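You operate a simulated robot arm through the tools that you are given. There is no shell and no other tool. Be economical: measure what you need, move in short steps, check, and stop when the job is done.

You run a simulated two-armed robot. Do the job below in one go: nothing can be reset, and whatever is moved stays where it is left.

JOB
Pick up the grey binder from the matching bench with one hand, pass it to the other hand and put it on the side table.

The check looks at the end state, three seconds after you hand in, the way a careful person would. Anything else that was tipped, shoved, dropped, spilled or broken makes it a failure.

ROBOT AND FRAMES
Two 7-joint arms with three-finger grippers on one trunk, on a base that drives. Base frame: it is fixed to the floor where the robot stands at the start and does not move with it; the origin is under the middle of the robot, x ahead of it, y to its left, z up. Units: mm, rad, N and s.
The left shoulder is at the start at [42, 154, 1007], the right one opposite. With the tool pointing down near the work surface each hand reaches from about 200 to 620 mm from the robot's upright axis, wherever it stands, measured 20 degrees to its own side. Places, roughly: side table [-1800, 900, 800]. Payload 2.69 kg a hand.
The tool frame of a hand sits at the grasp point between the pads (the TCP): z along the fingers, y along the line on which they close. The tips reach 29 mm beyond it. Largest opening 120 mm; the body of the gripper starts 78 mm behind the TCP.
Orientation is that of the tool frame in the base frame, as [roll, pitch, yaw] about the fixed x, y, z axes, in that order (R = Rz(yaw) Ry(pitch) Rx(roll)). With the fingers straight down and closing along the base's y, the tool's x points along the base's -x, its y along +y and its z along -z.

CONTROLS
- The arms move only by the tool move_arm. It takes "left_increments", "right_increments" or both (then of equal length, played together; a hand with none holds still); each is a list of rows, each an object (a shift or turn left out is 0, a gripper value left out holds the last) with "delta_rot": the turn, a rotation vector about the tool's x, y, z in rad, a list of three; "offset": the shift along the tool's x, y, z in mm, a list of three; "claw": the gripper command, from -1 (shut) to 1 (fully open), values between in proportion. In form: [{"delta_rot": [ax, ay, az], "offset": [dx, dy, dz], "claw": claw}, ...]. A call has 1 to 20 rows; each row shifts and turns the commanded pose from where the row before left it, along the tool's axes as they then stand. Each row takes 0.2 s and may step no farther than 50 mm and 0.15 rad from the row before; otherwise, or with a gripper value out of range, the whole call is refused. Where a pose cannot be reached the arm comes as near as it can. A force on the tool above 40 N (or 10 N above the force at the start of the call, whichever is more), or a blocked arm, ends the call early, and 0.2 s more pass. The fingers move at their own pace and stop on an object; they squeeze with about 23 N. The grip force told is the motor's: it shows also when the fingers shut on nothing. Time passes only in rows, and 0.2 s behind the last, so rows that do not move let the fingers close. The reply holds the time, the measured pose of the TCP, the force on the tool along the base axes, the opening and the grip force, in the units named above and with some noise, with the torque about the TCP (base axes, N m) and any sound that the robot's microphone picked up.
- Cameras (640 x 400 px; columns grow to the right, rows downward): "scene" is now at [144, -48.7, 1183.7]; the picture's right is [-0.51, -0.86, 0.00], its down [-0.25, 0.15, -0.96] and it looks along [0.83, -0.48, -0.29] (base axes); focal length 226 px, centre (320, 200). "left" rides on the left gripper at [63, 0, -104] in its tool frame; the picture's right is [0.00, 1.00, 0.00], its down [-0.83, 0.00, -0.56] and it looks along [-0.56, 0.00, 0.83] (tool axes); focal length 275 px, centre (320, 200). "right" rides on the right gripper at [63, 0, -104] in its tool frame; the picture's right is [0.00, 1.00, 0.00], its down [-0.83, 0.00, -0.56] and it looks along [-0.56, 0.00, 0.83] (tool axes); focal length 275 px, centre (320, 200). There is no depth. A picture from a camera that has moved, and an enlarged one, comes with that camera's place and axes in the base frame and with its lens.
- capture(camera): a new picture of that camera. It takes no simulated time.
- lift_body(by): slides the trunk up (or, below 0, down) by that many mm; the arms and the scene camera ride with it, the base frame stays. It gives what a move gives, with no picture.
- roll_base(legs): drives the robot by 1 to 6 legs, each [ahead, left, turn to the left] in mm, mm and rad, along the robot's own axes; the way and the turn of a leg run together, so that a leg with both is an arc; at most 1500 mm and 3.142 rad a leg. The arms and the cameras ride along, it lands a little off, and it stops where it bumps. It gives what a move gives.
- aim_head(pan, tilt): turns the head with the scene camera to pan (to the left, within 1.396 rad either way) and tilt (down, from -0.506 to 1.204), counted from straight ahead of the robot. It gives what a move gives.
- zoom(camera, box): a new picture of the part [left, top, right, bottom] of that camera's present view, enlarged. It takes no simulated time.
- job_done(): hands the job in; it is judged then, once.

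Go step by step. Nothing tells you exact positions but the pictures and the camera data: compare them with the known pose of the tool, close in by small moves and look again before you grip or let go. The budget is 120 turns and 108 pictures, counting those below and the enlarged ones. Unless the task says otherwise, let go and move clear before handing in, and close with one line.

The tools are called as a command line: name --argument value ..., lists and objects as JSON in quotes. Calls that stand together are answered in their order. move_arm: Moves the arms, as the interface text tells. Its arguments: {"type":"object","properties":{"left_increments":{"type":"array","items":{"type":"object","properties":{"delta_rot":{"type":"array","items":{"type":"number"}},"offset":{"type":"array","items":{"type":"number"}},"claw":{"type":"number"}}}},"right_increments":{"type":"array","items":{"type":"object","properties":{"delta_rot":{"type":"array","items":{"type":"number"}},"offset":{"type":"array","items":{"type":"number"}},"claw":{"type":"number"}}}}},"required":[]} The other tools are called the same way: lift_body (by) slides the trunk up or down; roll_base (legs) drives the base; aim_head (pan, tilt) turns the head that bears the scene camera; capture (camera) takes a picture; zoom (camera, box) takes an enlarged picture of a part of a camera's view; job_done () hands the job in.

At the start:

```text
time: 0.0
left_position: [344.3, 5.4, 1087.5]
left_tcp_rot: [3.142, 0.003, 3.14]
left_force: [0.7, 0.3, -0.1]
left_ft_torque: [0.04, -0.01, -0.01]
left_grip_width: 120.0
left_gripper_force: 0.1
right_position: [344.9, -401.1, 1159.2]
right_tcp_rot: [-3.139, 0.001, -3.141]
right_force: [-0.9, -0.1, -0.3]
right_ft_torque: [-0.02, 0.01, -0.02]
right_grip_width: 120.0
right_gripper_force: 0.0
trunk travel left (down, up): [-375.0, 63.0]
robot x, y, heading: [1.8, -1.9, -0.002]
head pan, tilt: [-0.529, 0.293]
```

scene: 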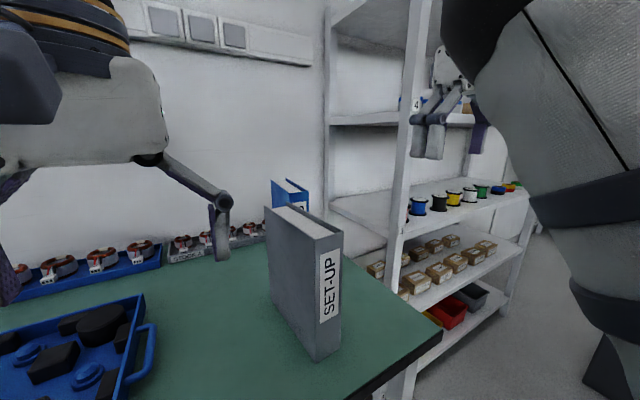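
right: 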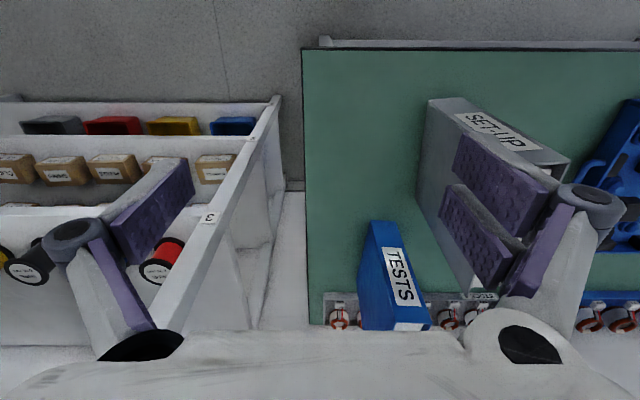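
left: 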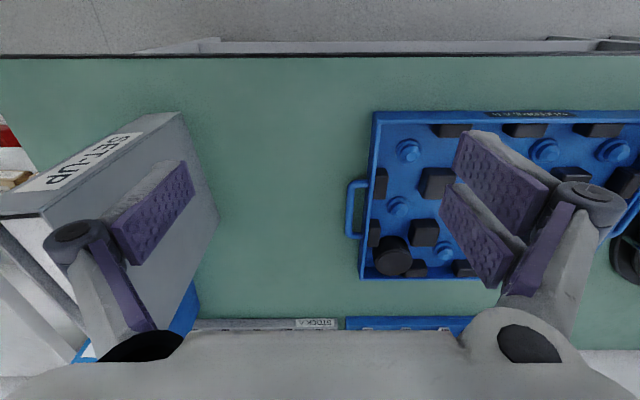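

The grey "SET-UP" binder stands upright on the green bench, ahead and slightly to the right, with its spine towards me. I'll look closer from two cameras to work out where it is.

zoom --camera "scene" --box '[240, 170, 400, 370]'

zoom --camera "right" --box '[340, 80, 600, 340]'

zoom --camera "left" --box '[0, 90, 240, 380]'

```text
2.00 times, centred on (320, 270) of scene
camera zoom: at [144.0, -48.7, 1183.7], right [-0.51, -0.86, 0.0], down [-0.25, 0.15, -0.96], along [0.83, -0.48, -0.29], focal length 451 px, centre (320, 60)
```

zoom: 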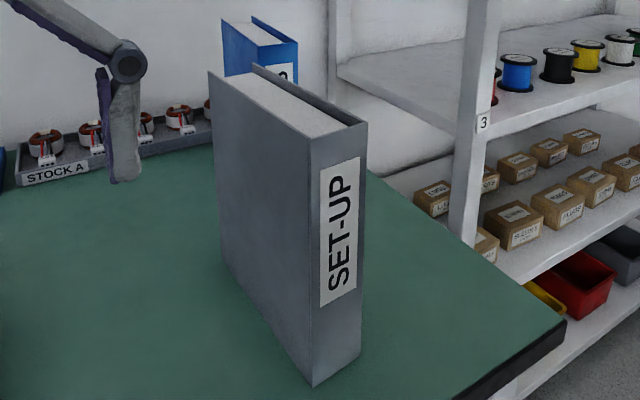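

```text
1.54 times, centred on (470, 210) of right
camera zoom: at [282.1, -399.8, 1263.0], right [0.0, 1.0, 0.0], down [0.83, 0.0, 0.56], along [0.56, 0.0, -0.83], focal length 424 px, centre (89, 185)
```

zoom: 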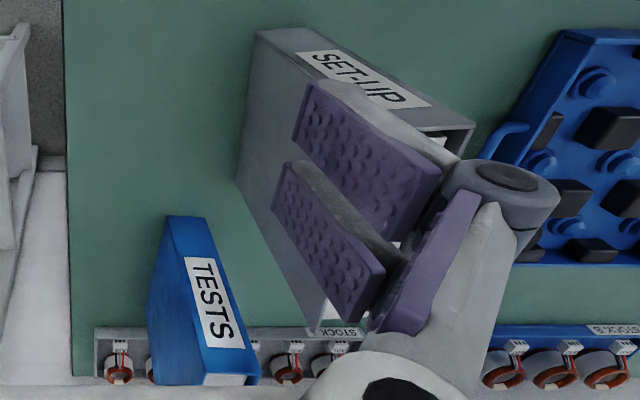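

```text
1.38 times, centred on (120, 235) of left
camera zoom: at [279.5, 3.7, 1192.3], right [0.0, 1.0, 0.0], down [0.83, 0.0, 0.56], along [0.56, 0.0, -0.83], focal length 380 px, centre (596, 152)
```

zoom: 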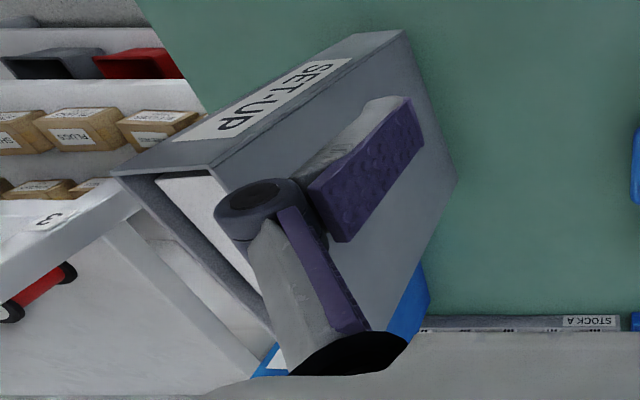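

Triangulating from the three views: bench top z≈823 and front edge x≈323. The binder spine runs from (387,-181) to (392,-231), and the binder is about 49 thick, 169 deep and 224 tall, yawed about 0.10 rad. My plan is to grip the spine horizontally with the right hand, lift it, take it from above with the left, and place it from above. First I'll back off a little to give the arm room.

roll_base --legs '[[-150, 0, 0]]'

```text
time: 1.4
left_position: [194.9, 4.8, 1086.8]
left_tcp_rot: [3.14, 0.002, 3.14]
left_force: [-0.3, 0.8, 0.2]
left_ft_torque: [0.0, -0.05, -0.02]
left_grip_width: 120.2
left_gripper_force: 0.2
right_position: [195.0, -400.0, 1159.1]
right_tcp_rot: [-3.14, 0.0, 3.14]
right_force: [-0.3, -0.5, -0.5]
right_ft_torque: [-0.03, -0.07, -0.02]
right_grip_width: 120.2
right_gripper_force: 0.1
trunk travel left (down, up): [-375.0, 63.0]
robot x, y, heading: [-147.8, -0.8, -0.001]
head pan, tilt: [-0.529, 0.293]
```

Backed up. Now I'll move the right hand forward and inward, clear of the binder, and tip it from pointing down to pointing ahead.

move_arm --right_increments '[{"offset": [-40, 25, 0], "claw": 1}, {"offset": [-40, 25, 0]}, {"offset": [-30, 20, 0]}, {"delta_rot": [0, -0.15, 0]}, {"delta_rot": [0, -0.15, 0]}, {"delta_rot": [0, -0.15, 0]}, {"delta_rot": [0, -0.15, 0]}, {"delta_rot": [0, -0.15, 0]}, {"delta_rot": [0, -0.15, 0]}, {"delta_rot": [0, -0.15, 0]}, {"delta_rot": [0, -0.15, 0]}, {"delta_rot": [0, -0.15, 0]}, {"delta_rot": [0, -0.15, 0]}, {"delta_rot": [0, -0.07, 0]}, {}]'

```text
time: 4.6
left_position: [196.6, 5.2, 1088.4]
left_tcp_rot: [3.141, 0.0, 3.141]
left_force: [-0.3, -1.1, 0.2]
left_ft_torque: [0.03, -0.01, 0.03]
left_grip_width: 119.8
left_gripper_force: 0.1
right_position: [312.5, -393.9, 1164.0]
right_tcp_rot: [1.551, 1.57, 1.549]
right_force: [0.8, 0.4, -0.8]
right_ft_torque: [0.02, 0.01, -0.02]
right_grip_width: 119.7
right_gripper_force: 0.0
right hand out of reach, approached as far as the arm can: row 3, 7, 8, 9, 10, 11
trunk travel left (down, up): [-375.0, 63.0]
robot x, y, heading: [-145.4, 2.2, 0.001]
head pan, tilt: [-0.529, 0.293]
```

The hand now points ahead at (312,-394,1164), though its reach was tight. I'll lower it and bring it across towards the spine in steps.

move_arm --right_increments '[{"offset": [40, 0, 0]}, {"offset": [40, 0, 0]}, {"offset": [40, 0, 0]}, {"offset": [40, 0, 0]}, {"offset": [40, 0, 0]}, {"offset": [23, 0, 0]}, {"delta_rot": [-0.1, 0, 0]}, {"offset": [0, 40, 0]}, {"offset": [0, 40, 0]}, {"offset": [0, 40, 0]}, {"offset": [0, 30, 0]}, {}]'

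capture --camera "scene"

capture --camera "right"

```text
time: 7.2
left_position: [196.2, 4.6, 1086.9]
left_tcp_rot: [-3.14, -0.001, 3.14]
left_force: [0.2, 0.3, -0.1]
left_ft_torque: [0.01, 0.0, 0.0]
left_grip_width: 120.0
left_gripper_force: 0.1
right_position: [322.2, -252.8, 932.2]
right_tcp_rot: [-2.695, 1.569, -2.596]
right_force: [-0.3, 0.3, -0.6]
right_ft_torque: [-0.01, 0.06, 0.02]
right_grip_width: 120.0
right_gripper_force: 0.0
right hand out of reach, approached as far as the arm can: row 10, 11
trunk travel left (down, up): [-375.0, 63.0]
robot x, y, heading: [-148.7, -1.4, -0.001]
head pan, tilt: [-0.529, 0.293]
```

```text
101 pictures are left
camera scene: at [-4.1, -48.4, 1183.7], right [-0.51, -0.86, 0.0], down [-0.25, 0.15, -0.96], along [0.83, -0.48, -0.29], focal length 226 px, centre (320, 200)
```

scene: 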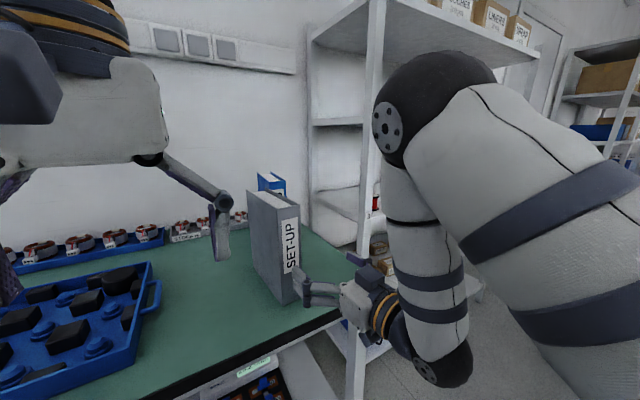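

```text
100 pictures are left
camera right: at [218.3, -263.0, 868.8], right [-0.1, 0.99, -0.01], down [-0.55, -0.05, 0.83], along [0.83, 0.09, 0.56], focal length 275 px, centre (320, 200)
```

right: 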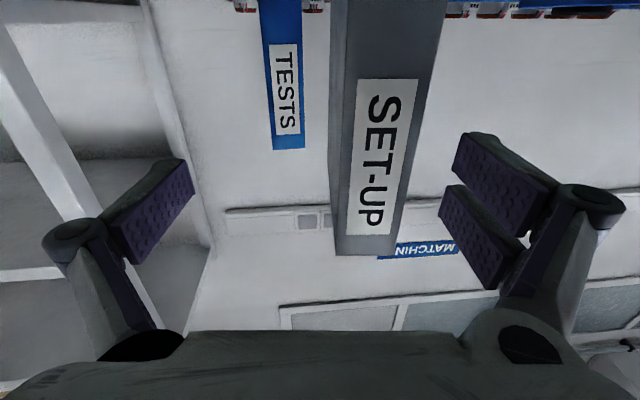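

The hand points at the spine but its inward reach stops about 40 mm short. Driving the base left 40 mm lines it up.

roll_base --legs '[[0, 40, 0]]'

capture --camera "right"

```text
time: 8.2
left_position: [195.3, 42.7, 1087.9]
left_tcp_rot: [3.141, 0.001, -3.141]
left_force: [0.4, -0.7, 0.0]
left_ft_torque: [-0.02, 0.01, 0.0]
left_grip_width: 120.0
left_gripper_force: 0.0
right_position: [320.8, -214.4, 931.4]
right_tcp_rot: [-2.612, 1.571, -2.513]
right_force: [-0.7, 1.2, -0.2]
right_ft_torque: [0.0, 0.0, -0.05]
right_grip_width: 120.3
right_gripper_force: 0.1
trunk travel left (down, up): [-375.0, 63.0]
robot x, y, heading: [-151.9, 38.4, -0.0]
head pan, tilt: [-0.529, 0.293]
```

```text
99 pictures are left
camera right: at [218.2, -223.9, 869.0], right [-0.1, 1.0, 0.0], down [-0.55, -0.05, 0.83], along [0.83, 0.09, 0.56], focal length 275 px, centre (320, 200)
```

right: 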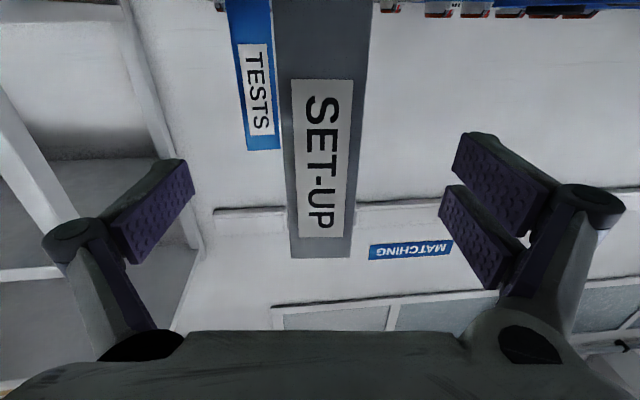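

The spine is centred and square between the fingers. Advancing along the tool axis.

move_arm --right_increments '[{"offset": [0, 0, 30]}, {"offset": [0, 0, 30]}, {"offset": [0, 0, 30]}, {"offset": [0, 0, 30]}, {}]'

capture --camera "right"

capture --camera "scene"

```text
time: 9.4
left_position: [196.3, 43.0, 1088.0]
left_tcp_rot: [3.141, 0.0, 3.141]
left_force: [-0.1, 0.1, 0.0]
left_ft_torque: [0.03, 0.0, 0.02]
left_grip_width: 120.0
left_gripper_force: 0.0
right_position: [441.4, -216.4, 935.5]
right_tcp_rot: [2.447, 1.569, 2.552]
right_force: [0.5, -0.1, 0.0]
right_ft_torque: [-0.02, -0.03, 0.06]
right_grip_width: 119.8
right_gripper_force: 0.0
right hand out of reach, approached as far as the arm can: row 2, 3
trunk travel left (down, up): [-375.0, 63.0]
robot x, y, heading: [-147.2, 37.4, -0.002]
head pan, tilt: [-0.529, 0.293]
```

```text
98 pictures are left
camera right: at [337.3, -226.3, 872.4], right [-0.11, 0.99, 0.0], down [-0.55, -0.06, 0.83], along [0.83, 0.09, 0.55], focal length 275 px, centre (320, 200)
```

right: 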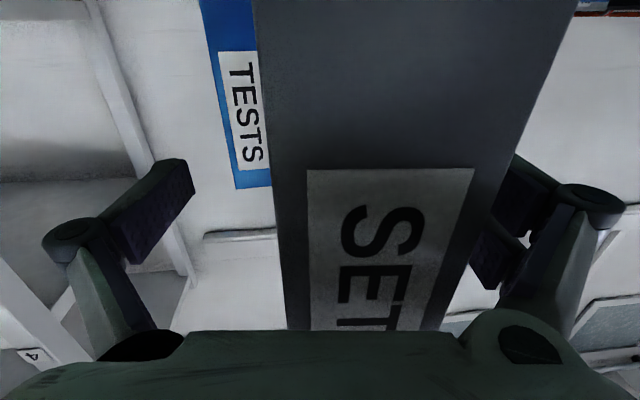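

```text
97 pictures are left
camera scene: at [-4.3, -9.4, 1183.7], right [-0.51, -0.86, 0.0], down [-0.25, 0.15, -0.96], along [0.83, -0.48, -0.29], focal length 226 px, centre (320, 200)
```

scene: 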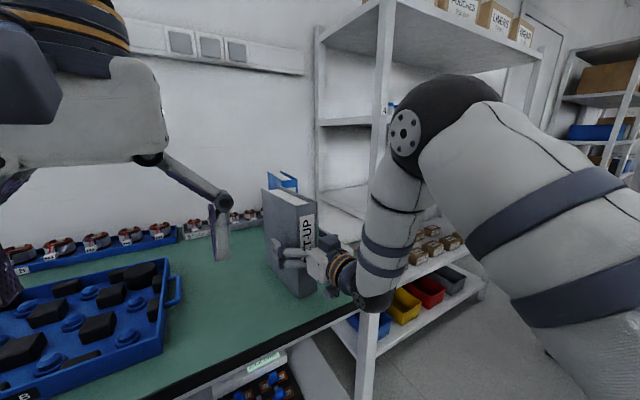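

The hand has ended about 14 mm to the right of the binder's mid-plane. I'll shift it to centre before closing.

move_arm --right_increments '[{"offset": [0, 7, 0]}, {"offset": [0, 7, 0]}, {}]'

capture --camera "right"

```text
time: 10.2
left_position: [196.6, 44.1, 1088.3]
left_tcp_rot: [-3.141, 0.0, 3.14]
left_force: [0.0, 0.2, 0.5]
left_ft_torque: [-0.02, -0.01, 0.01]
left_grip_width: 120.3
left_gripper_force: 0.1
right_position: [440.6, -215.2, 936.3]
right_tcp_rot: [2.443, 1.569, 2.552]
right_force: [0.3, 0.6, 0.1]
right_ft_torque: [0.03, -0.01, 0.01]
right_grip_width: 119.9
right_gripper_force: 0.1
right hand out of reach, approached as far as the arm can: row 1, 2
trunk travel left (down, up): [-375.0, 63.0]
robot x, y, heading: [-148.8, 40.7, -0.006]
head pan, tilt: [-0.529, 0.293]
```

```text
96 pictures are left
camera right: at [336.1, -225.4, 873.7], right [-0.11, 0.99, 0.0], down [-0.55, -0.06, 0.83], along [0.83, 0.09, 0.55], focal length 275 px, centre (320, 200)
```

right: 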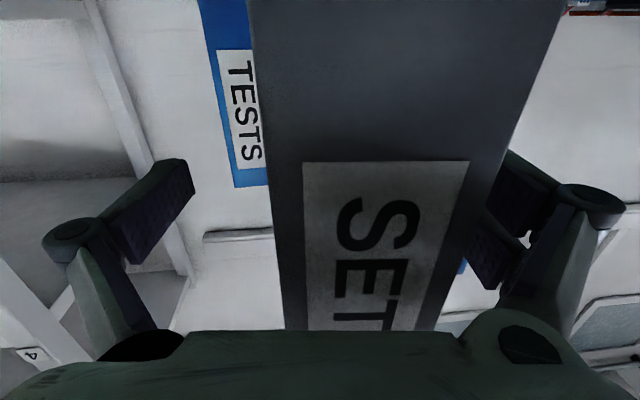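

The arm is at its inward limit, so I'll make the 13 mm shift with the base.

roll_base --legs '[[0, 13, 0]]'

capture --camera "right"

```text
time: 11.0
left_position: [195.7, 56.3, 1087.6]
left_tcp_rot: [3.139, 0.0, 3.139]
left_force: [-0.5, 1.2, 0.4]
left_ft_torque: [-0.03, 0.0, 0.05]
left_grip_width: 119.8
left_gripper_force: 0.2
right_position: [439.9, -201.6, 936.5]
right_tcp_rot: [2.606, 1.569, 2.71]
right_force: [-0.1, 0.3, 0.8]
right_ft_torque: [-0.01, 0.01, -0.03]
right_grip_width: 120.2
right_gripper_force: 0.1
trunk travel left (down, up): [-375.0, 63.0]
robot x, y, heading: [-145.5, 54.3, 0.004]
head pan, tilt: [-0.529, 0.293]
```

```text
95 pictures are left
camera right: at [336.1, -212.1, 873.8], right [-0.11, 0.99, 0.0], down [-0.55, -0.06, 0.83], along [0.83, 0.09, 0.55], focal length 275 px, centre (320, 200)
```

right: 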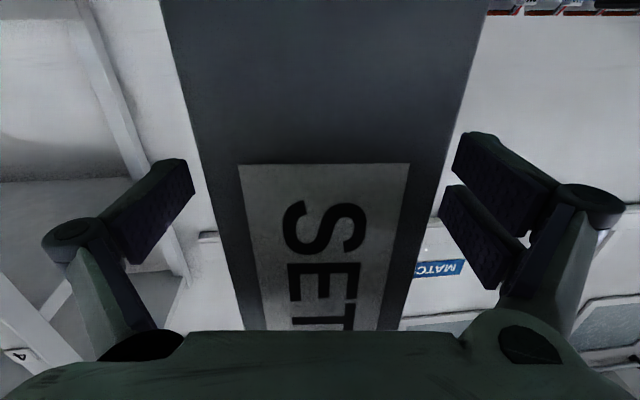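

Centred now. Closing the right gripper.

move_arm --right_increments '[{"claw": 0.2}, {"claw": -0.1}, {"claw": -0.5}, {"claw": -1}, {"claw": -1}, {"claw": -1}]'

capture --camera "right"

```text
time: 12.4
left_position: [196.9, 56.3, 1087.5]
left_tcp_rot: [-3.141, 0.0, 3.14]
left_force: [0.0, -0.4, 0.0]
left_ft_torque: [0.0, 0.0, -0.05]
left_grip_width: 119.8
left_gripper_force: 0.0
right_position: [439.4, -202.4, 936.4]
right_tcp_rot: [2.372, 1.566, 2.48]
right_force: [0.7, -2.1, 0.9]
right_ft_torque: [-0.09, 0.09, -0.08]
right_grip_width: 52.0
right_gripper_force: 23.1
trunk travel left (down, up): [-375.0, 63.0]
robot x, y, heading: [-148.9, 52.0, -0.001]
head pan, tilt: [-0.529, 0.293]
```

```text
94 pictures are left
camera right: at [336.1, -212.8, 873.6], right [-0.11, 0.99, 0.0], down [-0.55, -0.06, 0.83], along [0.83, 0.09, 0.55], focal length 275 px, centre (320, 200)
```

right: 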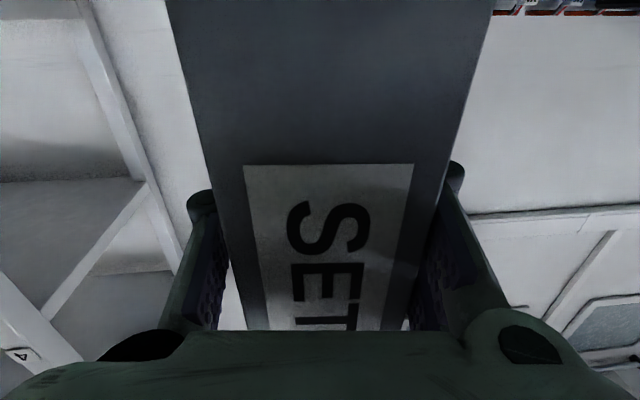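

The grip is firm at 52 mm. Lifting straight up with the trunk.

lift_body --by 55

capture --camera "scene"

capture --camera "right"

```text
time: 13.3
left_position: [197.6, 56.1, 1140.4]
left_tcp_rot: [3.141, -0.001, 3.14]
left_force: [1.1, 0.0, -0.8]
left_ft_torque: [0.01, 0.06, 0.03]
left_grip_width: 119.7
left_gripper_force: 0.1
right_position: [439.8, -202.7, 988.6]
right_tcp_rot: [2.785, 1.565, 2.891]
right_force: [0.9, -0.2, -7.0]
right_ft_torque: [-0.01, 0.19, 0.0]
right_grip_width: 51.9
right_gripper_force: 22.7
trunk travel left (down, up): [-430.0, 8.0]
robot x, y, heading: [-146.0, 54.5, -0.002]
head pan, tilt: [-0.529, 0.293]
```

```text
93 pictures are left
camera scene: at [-54.2, 3.2, 1247.2], right [-0.51, -0.86, 0.0], down [-0.25, 0.15, -0.96], along [0.83, -0.48, -0.29], focal length 226 px, centre (320, 200)
```

scene: 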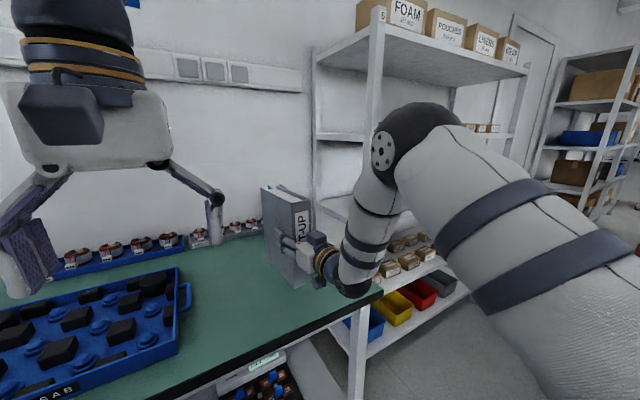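

```text
92 pictures are left
camera right: at [336.6, -213.1, 926.4], right [-0.11, 0.99, 0.0], down [-0.55, -0.06, 0.84], along [0.83, 0.09, 0.55], focal length 275 px, centre (320, 200)
```

right: 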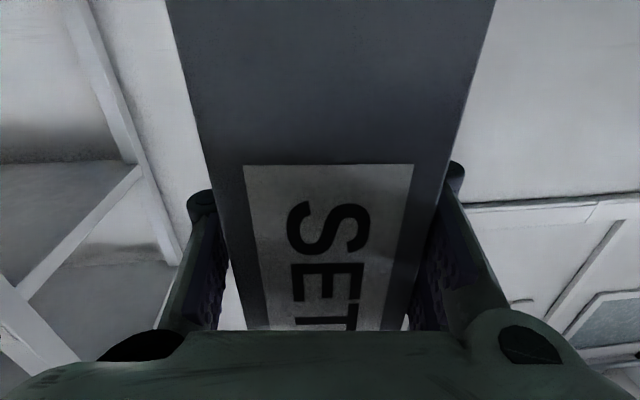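

The binder is held level, about 7 N. I'll back away from the bench so the handover happens in free space.

roll_base --legs '[[-400, 0, 0]]'

aim_head --pan -0.2 --tilt 0.45

capture --camera "scene"

```text
time: 15.8
left_position: [-206.7, 56.5, 1142.3]
left_tcp_rot: [-3.141, 0.0, 3.138]
left_force: [0.8, 0.6, 0.6]
left_ft_torque: [0.01, -0.05, 0.0]
left_grip_width: 119.9
left_gripper_force: 0.1
right_position: [36.7, -203.0, 991.6]
right_tcp_rot: [2.456, 1.568, 2.564]
right_force: [-0.7, -0.5, -5.7]
right_ft_torque: [-0.03, 0.28, 0.03]
right_grip_width: 52.1
right_gripper_force: 23.2
trunk travel left (down, up): [-430.0, 8.0]
robot x, y, heading: [-550.0, 53.2, -0.007]
head pan, tilt: [-0.529, 0.293]
```

```text
time: 16.6
left_position: [-206.2, 57.2, 1142.0]
left_tcp_rot: [3.14, 0.0, 3.137]
left_force: [0.9, -0.3, 0.6]
left_ft_torque: [-0.02, 0.0, 0.01]
left_grip_width: 119.9
left_gripper_force: 0.1
right_position: [38.6, -202.6, 990.6]
right_tcp_rot: [2.569, 1.568, 2.677]
right_force: [0.3, 0.1, -5.9]
right_ft_torque: [-0.01, 0.25, 0.0]
right_grip_width: 51.7
right_gripper_force: 23.2
trunk travel left (down, up): [-430.0, 8.0]
robot x, y, heading: [-549.0, 53.0, -0.002]
head pan, tilt: [-0.201, 0.45]
```

```text
91 pictures are left
camera scene: at [-447.6, 33.2, 1232.9], right [-0.2, -0.98, 0.0], down [-0.43, 0.09, -0.9], along [0.88, -0.18, -0.44], focal length 226 px, centre (320, 200)
```

scene: 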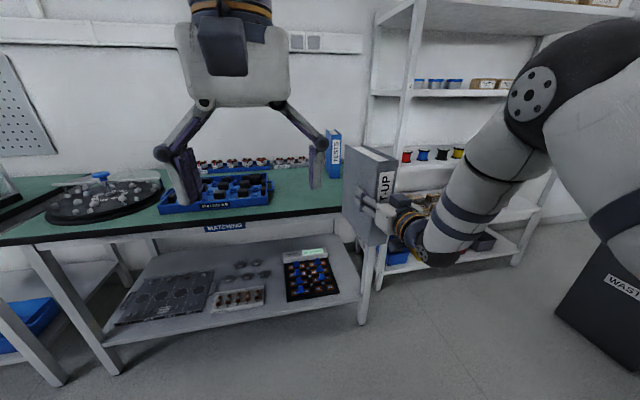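

Bench is clear. Now I'll draw the binder in and swing the right hand to point inward to the left, raising the left hand out of the way.

move_arm --right_increments '[{"offset": [0, 0, -30], "claw": -1}, {"offset": [0, 0, -30]}, {"offset": [0, 0, -30]}, {"offset": [0, 0, -30]}, {"delta_rot": [-0.1, 0, 0]}, {"delta_rot": [-0.1, 0, 0]}, {"delta_rot": [-0.1, 0, 0]}, {"delta_rot": [-0.1, 0, 0]}, {"delta_rot": [-0.1, 0, 0]}, {"delta_rot": [-0.1, 0, 0]}, {"delta_rot": [-0.1, 0, 0]}, {}]' --left_increments '[{"offset": [0, 0, -30]}, {"offset": [0, 0, -30]}, {"offset": [0, 0, -30]}, {}, {}, {}, {}, {}, {}, {}, {}, {}]'

capture --camera "scene"

```text
time: 19.2
left_position: [-204.7, 55.9, 1223.1]
left_tcp_rot: [-3.141, 0.0, 3.138]
left_force: [0.1, 0.1, 0.0]
left_ft_torque: [0.03, -0.01, 0.03]
left_grip_width: 120.2
left_gripper_force: 0.0
left hand out of reach, approached as far as the arm can: row 3
right_position: [-81.4, -214.2, 991.8]
right_tcp_rot: [1.899, 1.568, 2.709]
right_force: [0.2, -0.9, -6.1]
right_ft_torque: [-0.19, 0.18, -0.01]
right_grip_width: 51.8
right_gripper_force: 23.3
trunk travel left (down, up): [-430.0, 8.0]
robot x, y, heading: [-548.1, 54.3, -0.003]
head pan, tilt: [-0.201, 0.45]
```

```text
90 pictures are left
camera scene: at [-447.7, 33.5, 1232.9], right [-0.2, -0.98, 0.0], down [-0.43, 0.09, -0.9], along [0.88, -0.18, -0.44], focal length 226 px, centre (320, 200)
```

scene: 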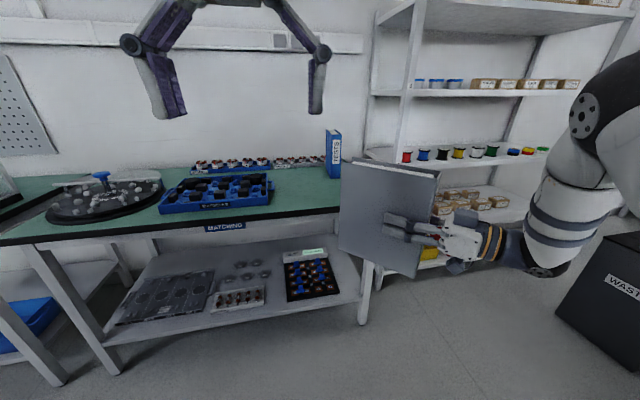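

The binder is turned to about 0.81 rad and secure. Moving it across in front of the robot.

move_arm --right_increments '[{"offset": [0, 31, 28], "claw": -1}, {"offset": [0, 31, 28]}, {"offset": [0, 31, 28]}, {"offset": [0, 31, 28]}, {"offset": [0, 31, 28]}, {}]'

capture --camera "scene"

capture --camera "left"

```text
time: 20.6
left_position: [-204.7, 54.1, 1222.3]
left_tcp_rot: [-3.14, -0.002, 3.135]
left_force: [-0.7, -0.4, 0.5]
left_ft_torque: [0.02, 0.02, -0.02]
left_grip_width: 119.8
left_gripper_force: 0.1
right_position: [-96.6, -8.0, 991.5]
right_tcp_rot: [1.851, 1.568, 2.657]
right_force: [0.6, 0.4, -5.9]
right_ft_torque: [-0.21, 0.19, 0.0]
right_grip_width: 51.7
right_gripper_force: 23.0
trunk travel left (down, up): [-430.0, 8.0]
robot x, y, heading: [-551.5, 53.1, -0.002]
head pan, tilt: [-0.201, 0.45]
```

```text
89 pictures are left
camera scene: at [-447.7, 32.9, 1232.8], right [-0.2, -0.98, 0.0], down [-0.43, 0.09, -0.9], along [0.88, -0.18, -0.44], focal length 226 px, centre (320, 200)
```

scene: 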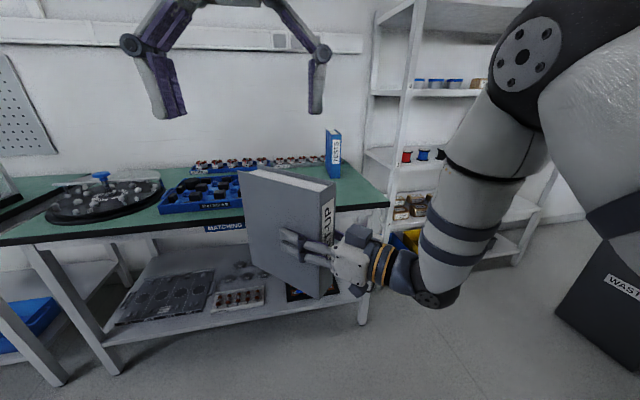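

```text
88 pictures are left
camera left: at [-269.0, 54.7, 1326.7], right [0.01, 1.0, 0.0], down [0.83, -0.01, 0.56], along [0.56, -0.01, -0.83], focal length 275 px, centre (320, 200)
```

left: 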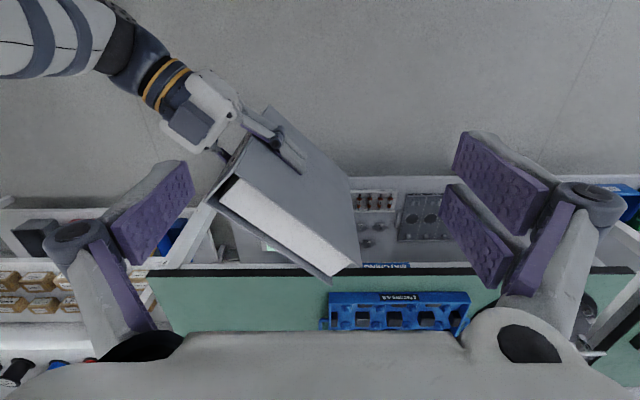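

The binder is well presented. I'll yaw the left hand to match and bring it over the binder, staying high.

move_arm --left_increments '[{"delta_rot": [0, 0, -0.135], "claw": 1}, {"delta_rot": [0, 0, -0.135]}, {"delta_rot": [0, 0, -0.135]}, {"delta_rot": [0, 0, -0.135]}, {"delta_rot": [0, 0, -0.135]}, {"delta_rot": [0, 0, -0.135]}, {"offset": [-19, -30, 0]}, {"offset": [-19, -30, 0]}, {"offset": [-19, -30, 0]}, {"offset": [-18, -30, 0]}, {}]'

capture --camera "left"

capture --camera "scene"

```text
time: 23.1
left_position: [-138.2, 72.2, 1184.7]
left_tcp_rot: [-3.137, 0.002, -2.336]
left_force: [0.2, -0.5, 0.0]
left_ft_torque: [0.01, -0.03, 0.0]
left_grip_width: 120.0
left_gripper_force: 0.0
left hand out of reach, approached as far as the arm can: row 7, 8, 9, 10
right_position: [-97.2, -8.1, 991.4]
right_tcp_rot: [1.637, 1.567, 2.446]
right_force: [-0.6, 0.5, -5.8]
right_ft_torque: [-0.16, 0.17, 0.02]
right_grip_width: 52.1
right_gripper_force: 23.2
trunk travel left (down, up): [-430.0, 8.0]
robot x, y, heading: [-549.3, 54.5, -0.006]
head pan, tilt: [-0.201, 0.45]
```

```text
87 pictures are left
camera left: at [-184.1, 25.9, 1288.6], right [-0.72, 0.7, 0.0], down [0.58, 0.6, 0.56], along [0.39, 0.4, -0.83], focal length 275 px, centre (320, 200)
```

left: 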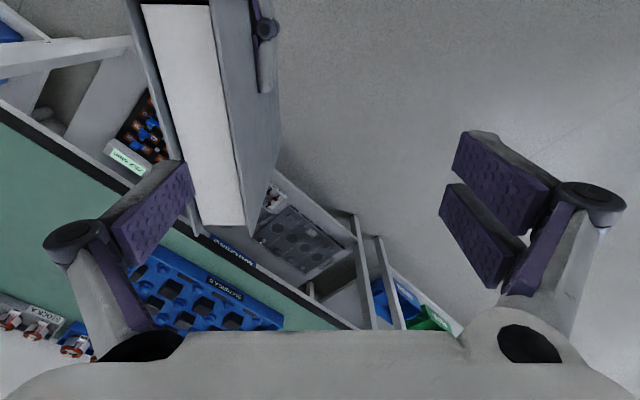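

```text
86 pictures are left
camera scene: at [-448.6, 33.0, 1233.0], right [-0.2, -0.98, 0.0], down [-0.43, 0.09, -0.9], along [0.88, -0.18, -0.43], focal length 226 px, centre (320, 200)
```

scene: 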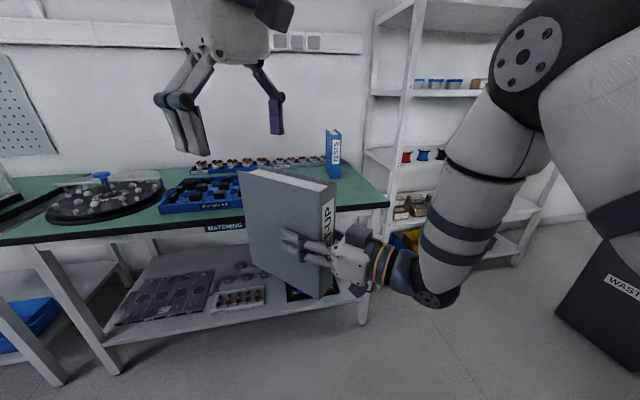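

The left hand is at its limit this high up, so I'll lower the binder about 130 mm and bring it a bit nearer to the left hand.

move_arm --right_increments '[{"offset": [26, 14, 3], "claw": -1}, {"offset": [26, 14, 3]}, {"offset": [26, 14, 3]}, {"offset": [26, 14, 3]}, {"offset": [26, 14, 3]}, {}]'

move_arm --left_increments '[{"offset": [-16, -7, 30]}, {"offset": [-15, -7, 30]}, {}]'

capture --camera "left"

capture --camera "scene"

```text
time: 24.4
left_position: [-138.0, 72.8, 1184.3]
left_tcp_rot: [-3.138, 0.003, -2.337]
left_force: [0.3, 0.9, -0.2]
left_ft_torque: [0.03, 0.01, -0.01]
left_grip_width: 120.0
left_gripper_force: 0.1
right_position: [-124.6, 44.1, 868.1]
right_tcp_rot: [1.702, 1.563, 2.51]
right_force: [-0.4, 0.6, -6.8]
right_ft_torque: [-0.15, 0.18, -0.02]
right_grip_width: 51.8
right_gripper_force: 23.1
right hand out of reach, approached as far as the arm can: row 5
trunk travel left (down, up): [-430.0, 8.0]
robot x, y, heading: [-549.4, 57.5, -0.002]
head pan, tilt: [-0.201, 0.45]
```

```text
time: 25.2
left_position: [-106.4, 85.6, 1124.9]
left_tcp_rot: [-3.14, 0.0, -2.337]
left_force: [-0.3, -0.2, 0.6]
left_ft_torque: [-0.01, -0.01, 0.01]
left_grip_width: 119.9
left_gripper_force: 0.0
right_position: [-123.3, 42.4, 868.0]
right_tcp_rot: [1.73, 1.565, 2.538]
right_force: [-0.7, 0.7, -6.2]
right_ft_torque: [-0.19, 0.19, -0.03]
right_grip_width: 52.0
right_gripper_force: 22.4
trunk travel left (down, up): [-430.0, 8.0]
robot x, y, heading: [-551.0, 53.5, -0.005]
head pan, tilt: [-0.201, 0.45]
```

```text
85 pictures are left
camera left: at [-151.4, 40.0, 1229.0], right [-0.72, 0.7, 0.0], down [0.58, 0.6, 0.56], along [0.39, 0.4, -0.83], focal length 275 px, centre (320, 200)
```

left: 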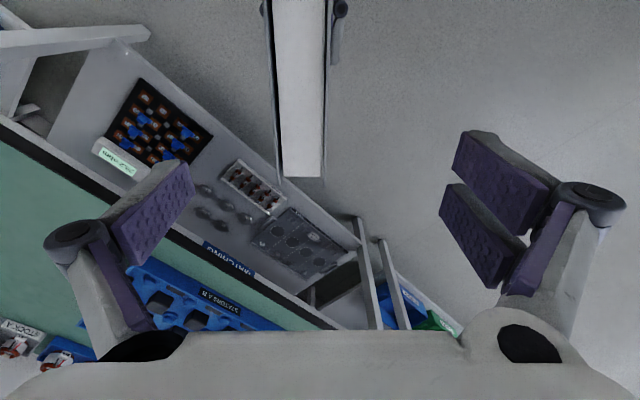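

```text
84 pictures are left
camera scene: at [-448.1, 33.5, 1232.9], right [-0.2, -0.98, 0.0], down [-0.43, 0.09, -0.9], along [0.88, -0.18, -0.44], focal length 226 px, centre (320, 200)
```

scene: 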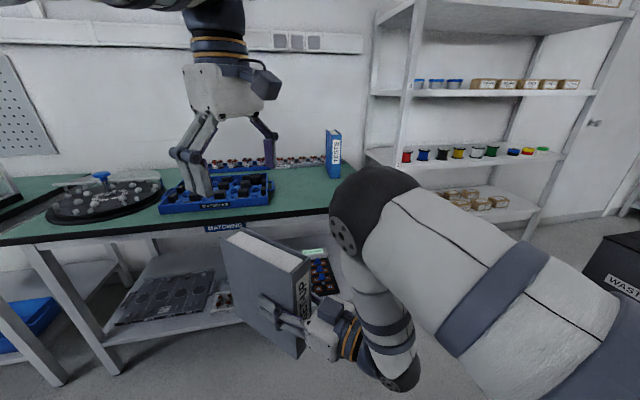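

The hands are aligned in yaw; the left is about 17 mm off sideways. I'll correct that and start down.

move_arm --left_increments '[{"offset": [0, -17, 0], "claw": 1}, {"offset": [0, 0, 30]}, {"offset": [0, 0, 30]}, {"offset": [0, 0, 30]}, {}]'

capture --camera "left"

capture --camera "scene"

```text
time: 26.4
left_position: [-94.9, 76.0, 1035.7]
left_tcp_rot: [-3.141, 0.001, -2.337]
left_force: [-0.2, -1.0, 1.5]
left_ft_torque: [-0.01, -0.03, 0.01]
left_grip_width: 119.9
left_gripper_force: 0.2
right_position: [-123.6, 43.1, 867.1]
right_tcp_rot: [1.765, 1.563, 2.575]
right_force: [0.3, 0.6, -6.5]
right_ft_torque: [-0.21, 0.15, 0.0]
right_grip_width: 51.8
right_gripper_force: 22.9
trunk travel left (down, up): [-430.0, 8.0]
robot x, y, heading: [-551.7, 53.6, -0.007]
head pan, tilt: [-0.201, 0.45]
```

```text
83 pictures are left
camera left: at [-140.0, 28.5, 1139.0], right [-0.72, 0.7, 0.0], down [0.58, 0.6, 0.56], along [0.39, 0.4, -0.83], focal length 275 px, centre (320, 200)
```

left: 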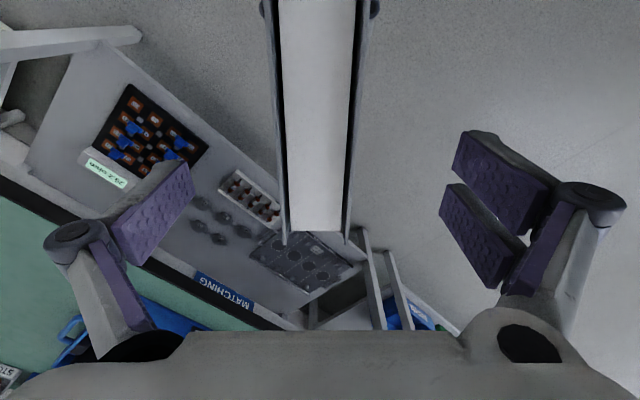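

```text
82 pictures are left
camera scene: at [-447.8, 33.5, 1232.9], right [-0.2, -0.98, 0.0], down [-0.43, 0.09, -0.9], along [0.88, -0.18, -0.44], focal length 226 px, centre (320, 200)
```

scene: 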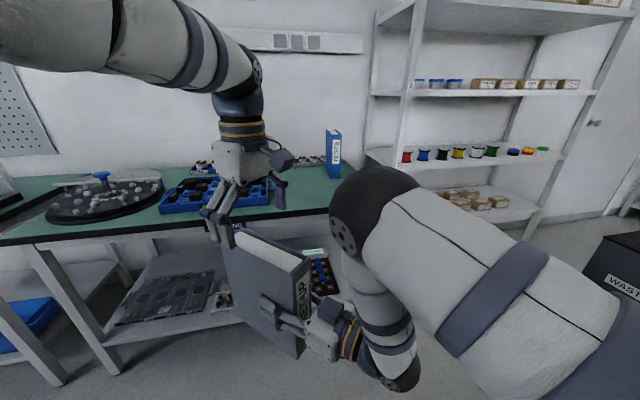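

Centred, about 95 mm from the spine along the binder top. Descending to gripping depth.

move_arm --left_increments '[{"offset": [0, 0, 25]}, {"offset": [0, 0, 25]}, {"offset": [0, 0, 25]}, {"offset": [0, 0, 25]}, {}]'

capture --camera "left"

capture --camera "scene"

```text
time: 27.6
left_position: [-95.6, 75.4, 934.3]
left_tcp_rot: [-3.141, -0.003, -2.338]
left_force: [0.0, 0.2, 0.4]
left_ft_torque: [-0.01, 0.01, 0.0]
left_grip_width: 120.1
left_gripper_force: 0.0
right_position: [-123.5, 42.6, 867.8]
right_tcp_rot: [1.75, 1.564, 2.56]
right_force: [0.5, 0.3, -6.1]
right_ft_torque: [-0.18, 0.17, 0.0]
right_grip_width: 51.9
right_gripper_force: 23.0
trunk travel left (down, up): [-430.0, 8.0]
robot x, y, heading: [-549.9, 56.5, -0.008]
head pan, tilt: [-0.201, 0.45]
```

```text
81 pictures are left
camera left: at [-139.9, 28.2, 1039.9], right [-0.72, 0.7, 0.0], down [0.58, 0.6, 0.56], along [0.39, 0.4, -0.83], focal length 275 px, centre (320, 200)
```

left: 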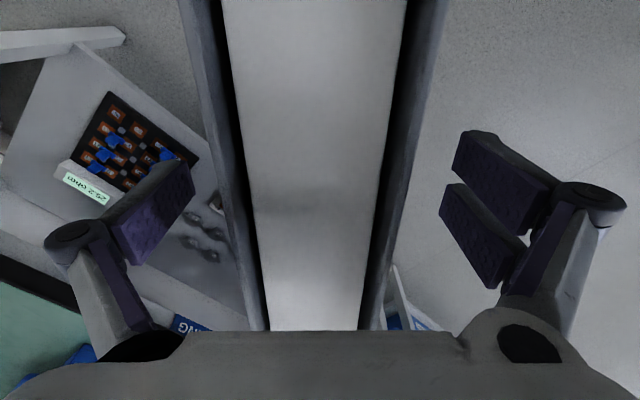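

```text
80 pictures are left
camera scene: at [-447.9, 33.5, 1232.9], right [-0.2, -0.98, 0.0], down [-0.43, 0.09, -0.9], along [0.88, -0.18, -0.44], focal length 226 px, centre (320, 200)
```

scene: 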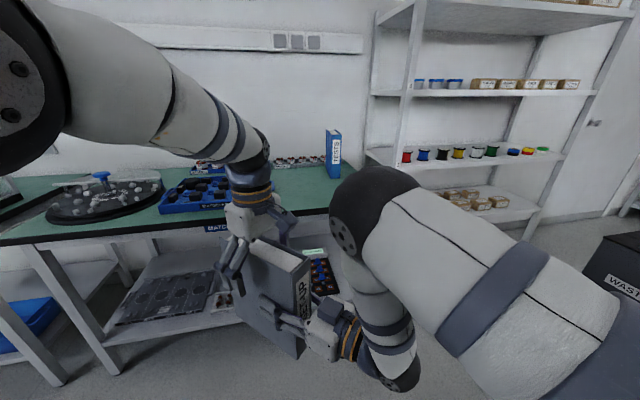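

The binder sits centrally between the left fingers. Closing the left gripper while the right still holds.

move_arm --left_increments '[{"claw": 0.2}, {"claw": -0.05}, {"claw": -0.5}, {"claw": -1}, {"claw": -1}, {"claw": -1}]'

capture --camera "left"

```text
time: 29.1
left_position: [-95.0, 75.3, 936.6]
left_tcp_rot: [-3.14, 0.0, -2.336]
left_force: [10.8, -5.9, 0.1]
left_ft_torque: [-0.23, -0.43, -0.18]
left_grip_width: 51.8
left_gripper_force: 23.2
right_position: [-124.8, 43.9, 868.2]
right_tcp_rot: [1.722, 1.562, 2.535]
right_force: [-10.1, 5.2, -3.0]
right_ft_torque: [-0.23, -0.25, 0.7]
right_grip_width: 51.8
right_gripper_force: 23.0
trunk travel left (down, up): [-430.0, 8.0]
robot x, y, heading: [-548.3, 55.0, -0.007]
head pan, tilt: [-0.201, 0.45]
```

```text
79 pictures are left
camera left: at [-139.5, 28.0, 1040.1], right [-0.72, 0.7, 0.0], down [0.58, 0.6, 0.56], along [0.39, 0.4, -0.83], focal length 275 px, centre (320, 200)
```

left: 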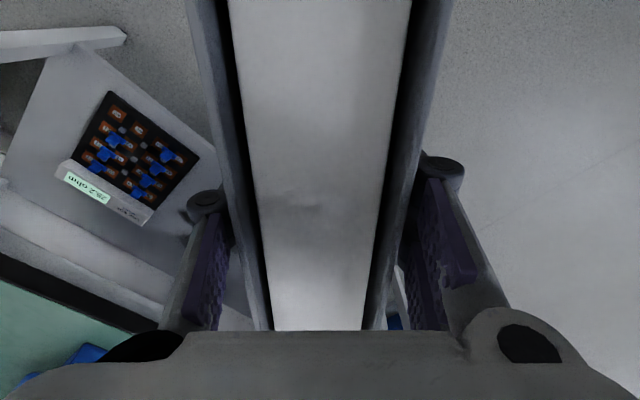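

Both hands hold the binder. I'll open the right gripper and check that the left keeps it.

move_arm --right_increments '[{"claw": -0.1}, {"claw": 0.3}, {"claw": 1}, {"claw": 1}, {"claw": 1}]'

capture --camera "left"

capture --camera "right"

```text
time: 30.2
left_position: [-95.2, 74.7, 933.9]
left_tcp_rot: [3.141, -0.001, -2.339]
left_force: [0.1, -0.3, -0.4]
left_ft_torque: [0.01, 0.01, 0.0]
left_grip_width: 51.9
left_gripper_force: 23.3
right_position: [-125.0, 42.8, 867.3]
right_tcp_rot: [1.745, 1.563, 2.552]
right_force: [0.1, 0.2, 0.5]
right_ft_torque: [0.0, 0.0, -0.01]
right_grip_width: 119.9
right_gripper_force: 0.0
trunk travel left (down, up): [-430.0, 8.0]
robot x, y, heading: [-549.9, 51.6, -0.007]
head pan, tilt: [-0.201, 0.45]
```

```text
78 pictures are left
camera left: at [-139.8, 28.1, 1040.0], right [-0.72, 0.7, 0.0], down [0.58, 0.6, 0.56], along [0.39, 0.4, -0.83], focal length 275 px, centre (320, 200)
```

left: 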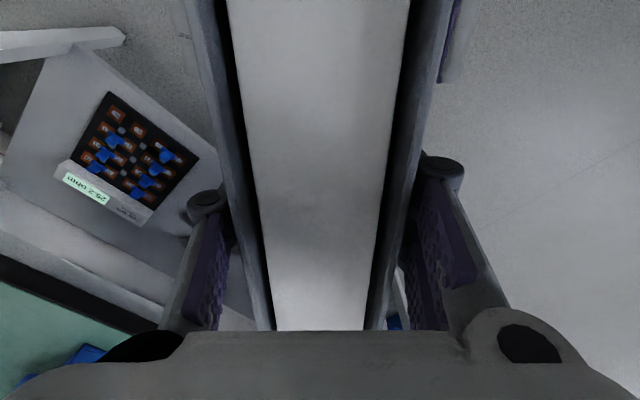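

```text
77 pictures are left
camera right: at [-196.2, -31.6, 804.6], right [-0.72, 0.69, 0.0], down [-0.38, -0.4, 0.83], along [0.58, 0.6, 0.55], focal length 275 px, centre (320, 200)
```

right: 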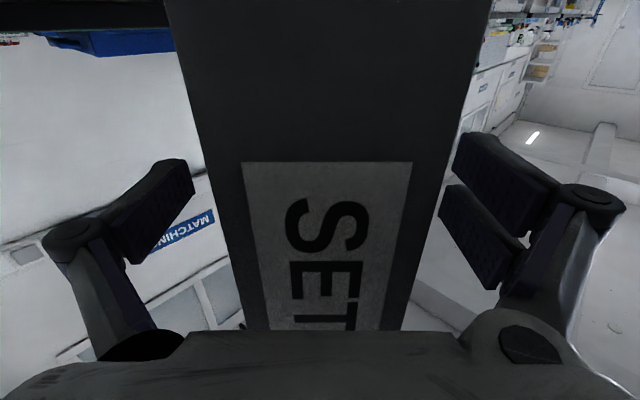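

The left seems to be carrying it. Withdrawing the right hand straight back.

move_arm --right_increments '[{"offset": [0, 0, -25], "claw": 1}, {"offset": [0, 0, -30]}, {"offset": [0, 0, -30]}, {"offset": [0, 0, -30]}, {}]'

capture --camera "scene"

```text
time: 31.4
left_position: [-94.6, 75.2, 935.2]
left_tcp_rot: [3.138, 0.001, -2.337]
left_force: [0.3, 0.1, -1.2]
left_ft_torque: [0.03, -0.01, -0.02]
left_grip_width: 51.9
left_gripper_force: 22.7
right_position: [-147.9, -17.7, 876.9]
right_tcp_rot: [2.313, 1.564, 3.121]
right_force: [0.2, 0.4, -0.8]
right_ft_torque: [0.0, -0.01, -0.03]
right_grip_width: 119.9
right_gripper_force: 0.1
right hand out of reach, approached as far as the arm can: row 2, 3, 4
trunk travel left (down, up): [-430.0, 8.0]
robot x, y, heading: [-549.3, 53.1, -0.005]
head pan, tilt: [-0.201, 0.45]
```

```text
76 pictures are left
camera scene: at [-447.7, 33.6, 1232.9], right [-0.2, -0.98, 0.0], down [-0.43, 0.09, -0.9], along [0.88, -0.18, -0.44], focal length 226 px, centre (320, 200)
```

scene: 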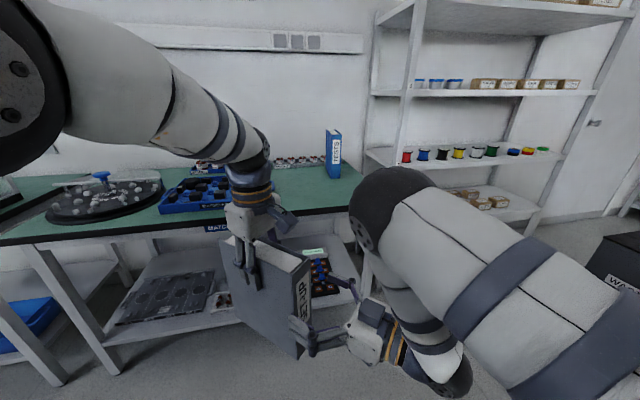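

The left hand carries the binder. The right can't fold back further, so I'll move the left hand and binder away from the right fingers along the same line.

move_arm --left_increments '[{"offset": [-15, -7, 0], "claw": -1}, {"offset": [-15, -7, 0]}, {"offset": [-20, 0, 0]}, {"offset": [-20, 0, 0]}, {}]'

capture --camera "scene"

```text
time: 32.6
left_position: [-36.5, 115.6, 936.6]
left_tcp_rot: [-3.141, 0.0, -2.335]
left_force: [0.2, 0.0, -1.3]
left_ft_torque: [0.01, 0.01, -0.02]
left_grip_width: 51.9
left_gripper_force: 22.7
right_position: [-147.4, -19.3, 876.1]
right_tcp_rot: [2.29, 1.563, 3.098]
right_force: [0.9, 0.0, 0.1]
right_ft_torque: [0.01, -0.02, 0.03]
right_grip_width: 120.0
right_gripper_force: 0.1
trunk travel left (down, up): [-430.0, 8.0]
robot x, y, heading: [-548.4, 54.8, -0.0]
head pan, tilt: [-0.201, 0.45]
```

```text
75 pictures are left
camera scene: at [-447.9, 33.4, 1232.9], right [-0.2, -0.98, 0.0], down [-0.43, 0.09, -0.9], along [0.88, -0.18, -0.44], focal length 226 px, centre (320, 200)
```

scene: 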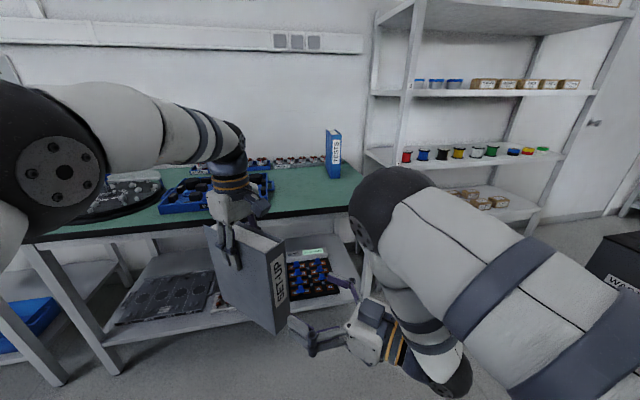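

Handover done. I'll pull the right hand off to the side, then look around to the left for the side table and for clearance.

move_arm --right_increments '[{"offset": [0, -26, -20], "claw": 1}, {"offset": [0, -26, -20]}, {"offset": [0, -26, -20]}, {"offset": [0, -26, -20]}, {"offset": [0, -26, -20]}, {}]'

aim_head --pan 1.39 --tilt 0.3

capture --camera "scene"

```text
time: 34.0
left_position: [-36.6, 115.9, 935.6]
left_tcp_rot: [-3.141, -0.001, -2.338]
left_force: [0.1, 0.3, 0.0]
left_ft_torque: [0.02, -0.01, 0.0]
left_grip_width: 51.7
left_gripper_force: 23.4
right_position: [-118.5, -179.7, 877.1]
right_tcp_rot: [2.069, 1.569, 2.877]
right_force: [-0.8, -0.2, -0.4]
right_ft_torque: [-0.02, -0.01, -0.03]
right_grip_width: 119.8
right_gripper_force: 0.1
right hand out of reach, approached as far as the arm can: row 1
trunk travel left (down, up): [-430.0, 8.0]
robot x, y, heading: [-548.0, 53.0, -0.007]
head pan, tilt: [-0.201, 0.45]
```

```text
time: 35.7
left_position: [-36.4, 115.1, 935.2]
left_tcp_rot: [-3.139, 0.0, -2.337]
left_force: [-0.1, -0.1, 0.2]
left_ft_torque: [0.0, -0.01, 0.0]
left_grip_width: 51.8
left_gripper_force: 23.0
right_position: [-117.5, -178.7, 876.8]
right_tcp_rot: [1.848, 1.567, 2.654]
right_force: [-0.9, 0.1, 0.7]
right_ft_torque: [0.02, -0.02, -0.02]
right_grip_width: 119.8
right_gripper_force: 0.0
trunk travel left (down, up): [-430.0, 8.0]
robot x, y, heading: [-550.8, 55.3, -0.008]
head pan, tilt: [1.389, 0.3]
```

```text
74 pictures are left
camera scene: at [-520.3, 144.0, 1246.8], right [0.98, -0.19, 0.0], down [-0.06, -0.29, -0.96], along [0.18, 0.94, -0.3], focal length 226 px, centre (320, 200)
```

scene: 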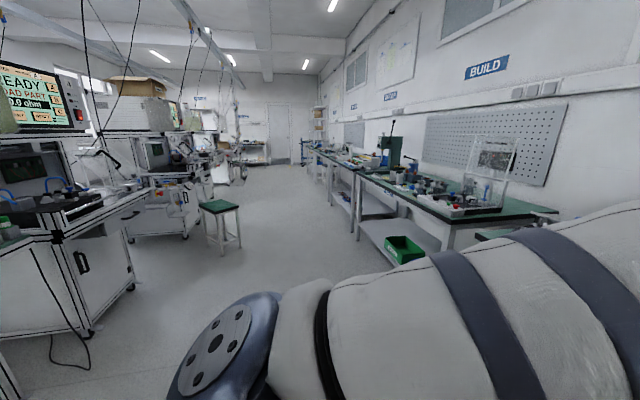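

Left is an open aisle, and the side table is out of view behind. I'll raise and tuck the binder, then turn part way and look.

move_arm --left_increments '[{"offset": [6, 20, -22], "claw": -1}, {"offset": [6, 20, -22]}, {"offset": [6, 20, -22]}, {"offset": [6, 20, -22]}, {"offset": [6, 20, -22]}, {}]'

roll_base --legs '[[0, 0, 1.2]]'

capture --camera "scene"

```text
time: 37.1
left_position: [-126.6, 162.5, 1046.7]
left_tcp_rot: [3.141, 0.0, -2.337]
left_force: [0.7, -0.1, -6.6]
left_ft_torque: [-0.01, -0.02, 0.0]
left_grip_width: 51.7
left_gripper_force: 23.2
right_position: [-118.7, -180.8, 876.0]
right_tcp_rot: [1.923, 1.567, 2.732]
right_force: [0.6, 0.2, 0.3]
right_ft_torque: [0.0, 0.02, 0.02]
right_grip_width: 120.0
right_gripper_force: 0.0
trunk travel left (down, up): [-430.0, 8.0]
robot x, y, heading: [-548.7, 52.6, -0.003]
head pan, tilt: [1.389, 0.3]
```

```text
time: 40.5
left_position: [-493.9, 486.5, 1047.8]
left_tcp_rot: [3.141, 0.002, -1.147]
left_force: [-0.6, 0.4, -6.4]
left_ft_torque: [-0.02, 0.02, 0.06]
left_grip_width: 51.8
left_gripper_force: 23.3
right_position: [-173.3, 368.6, 876.3]
right_tcp_rot: [1.855, 1.567, -2.43]
right_force: [0.6, 0.0, 0.5]
right_ft_torque: [-0.03, -0.01, -0.01]
right_grip_width: 120.1
right_gripper_force: 0.0
trunk travel left (down, up): [-430.0, 8.0]
robot x, y, heading: [-551.2, 54.0, 1.182]
head pan, tilt: [1.389, 0.3]
```

```text
73 pictures are left
camera scene: at [-624.6, 114.2, 1246.8], right [0.54, 0.84, 0.0], down [0.25, -0.16, -0.96], along [-0.81, 0.51, -0.3], focal length 226 px, centre (320, 200)
```

scene: 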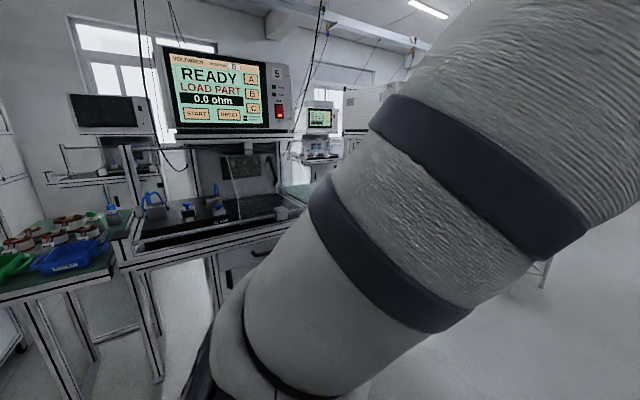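

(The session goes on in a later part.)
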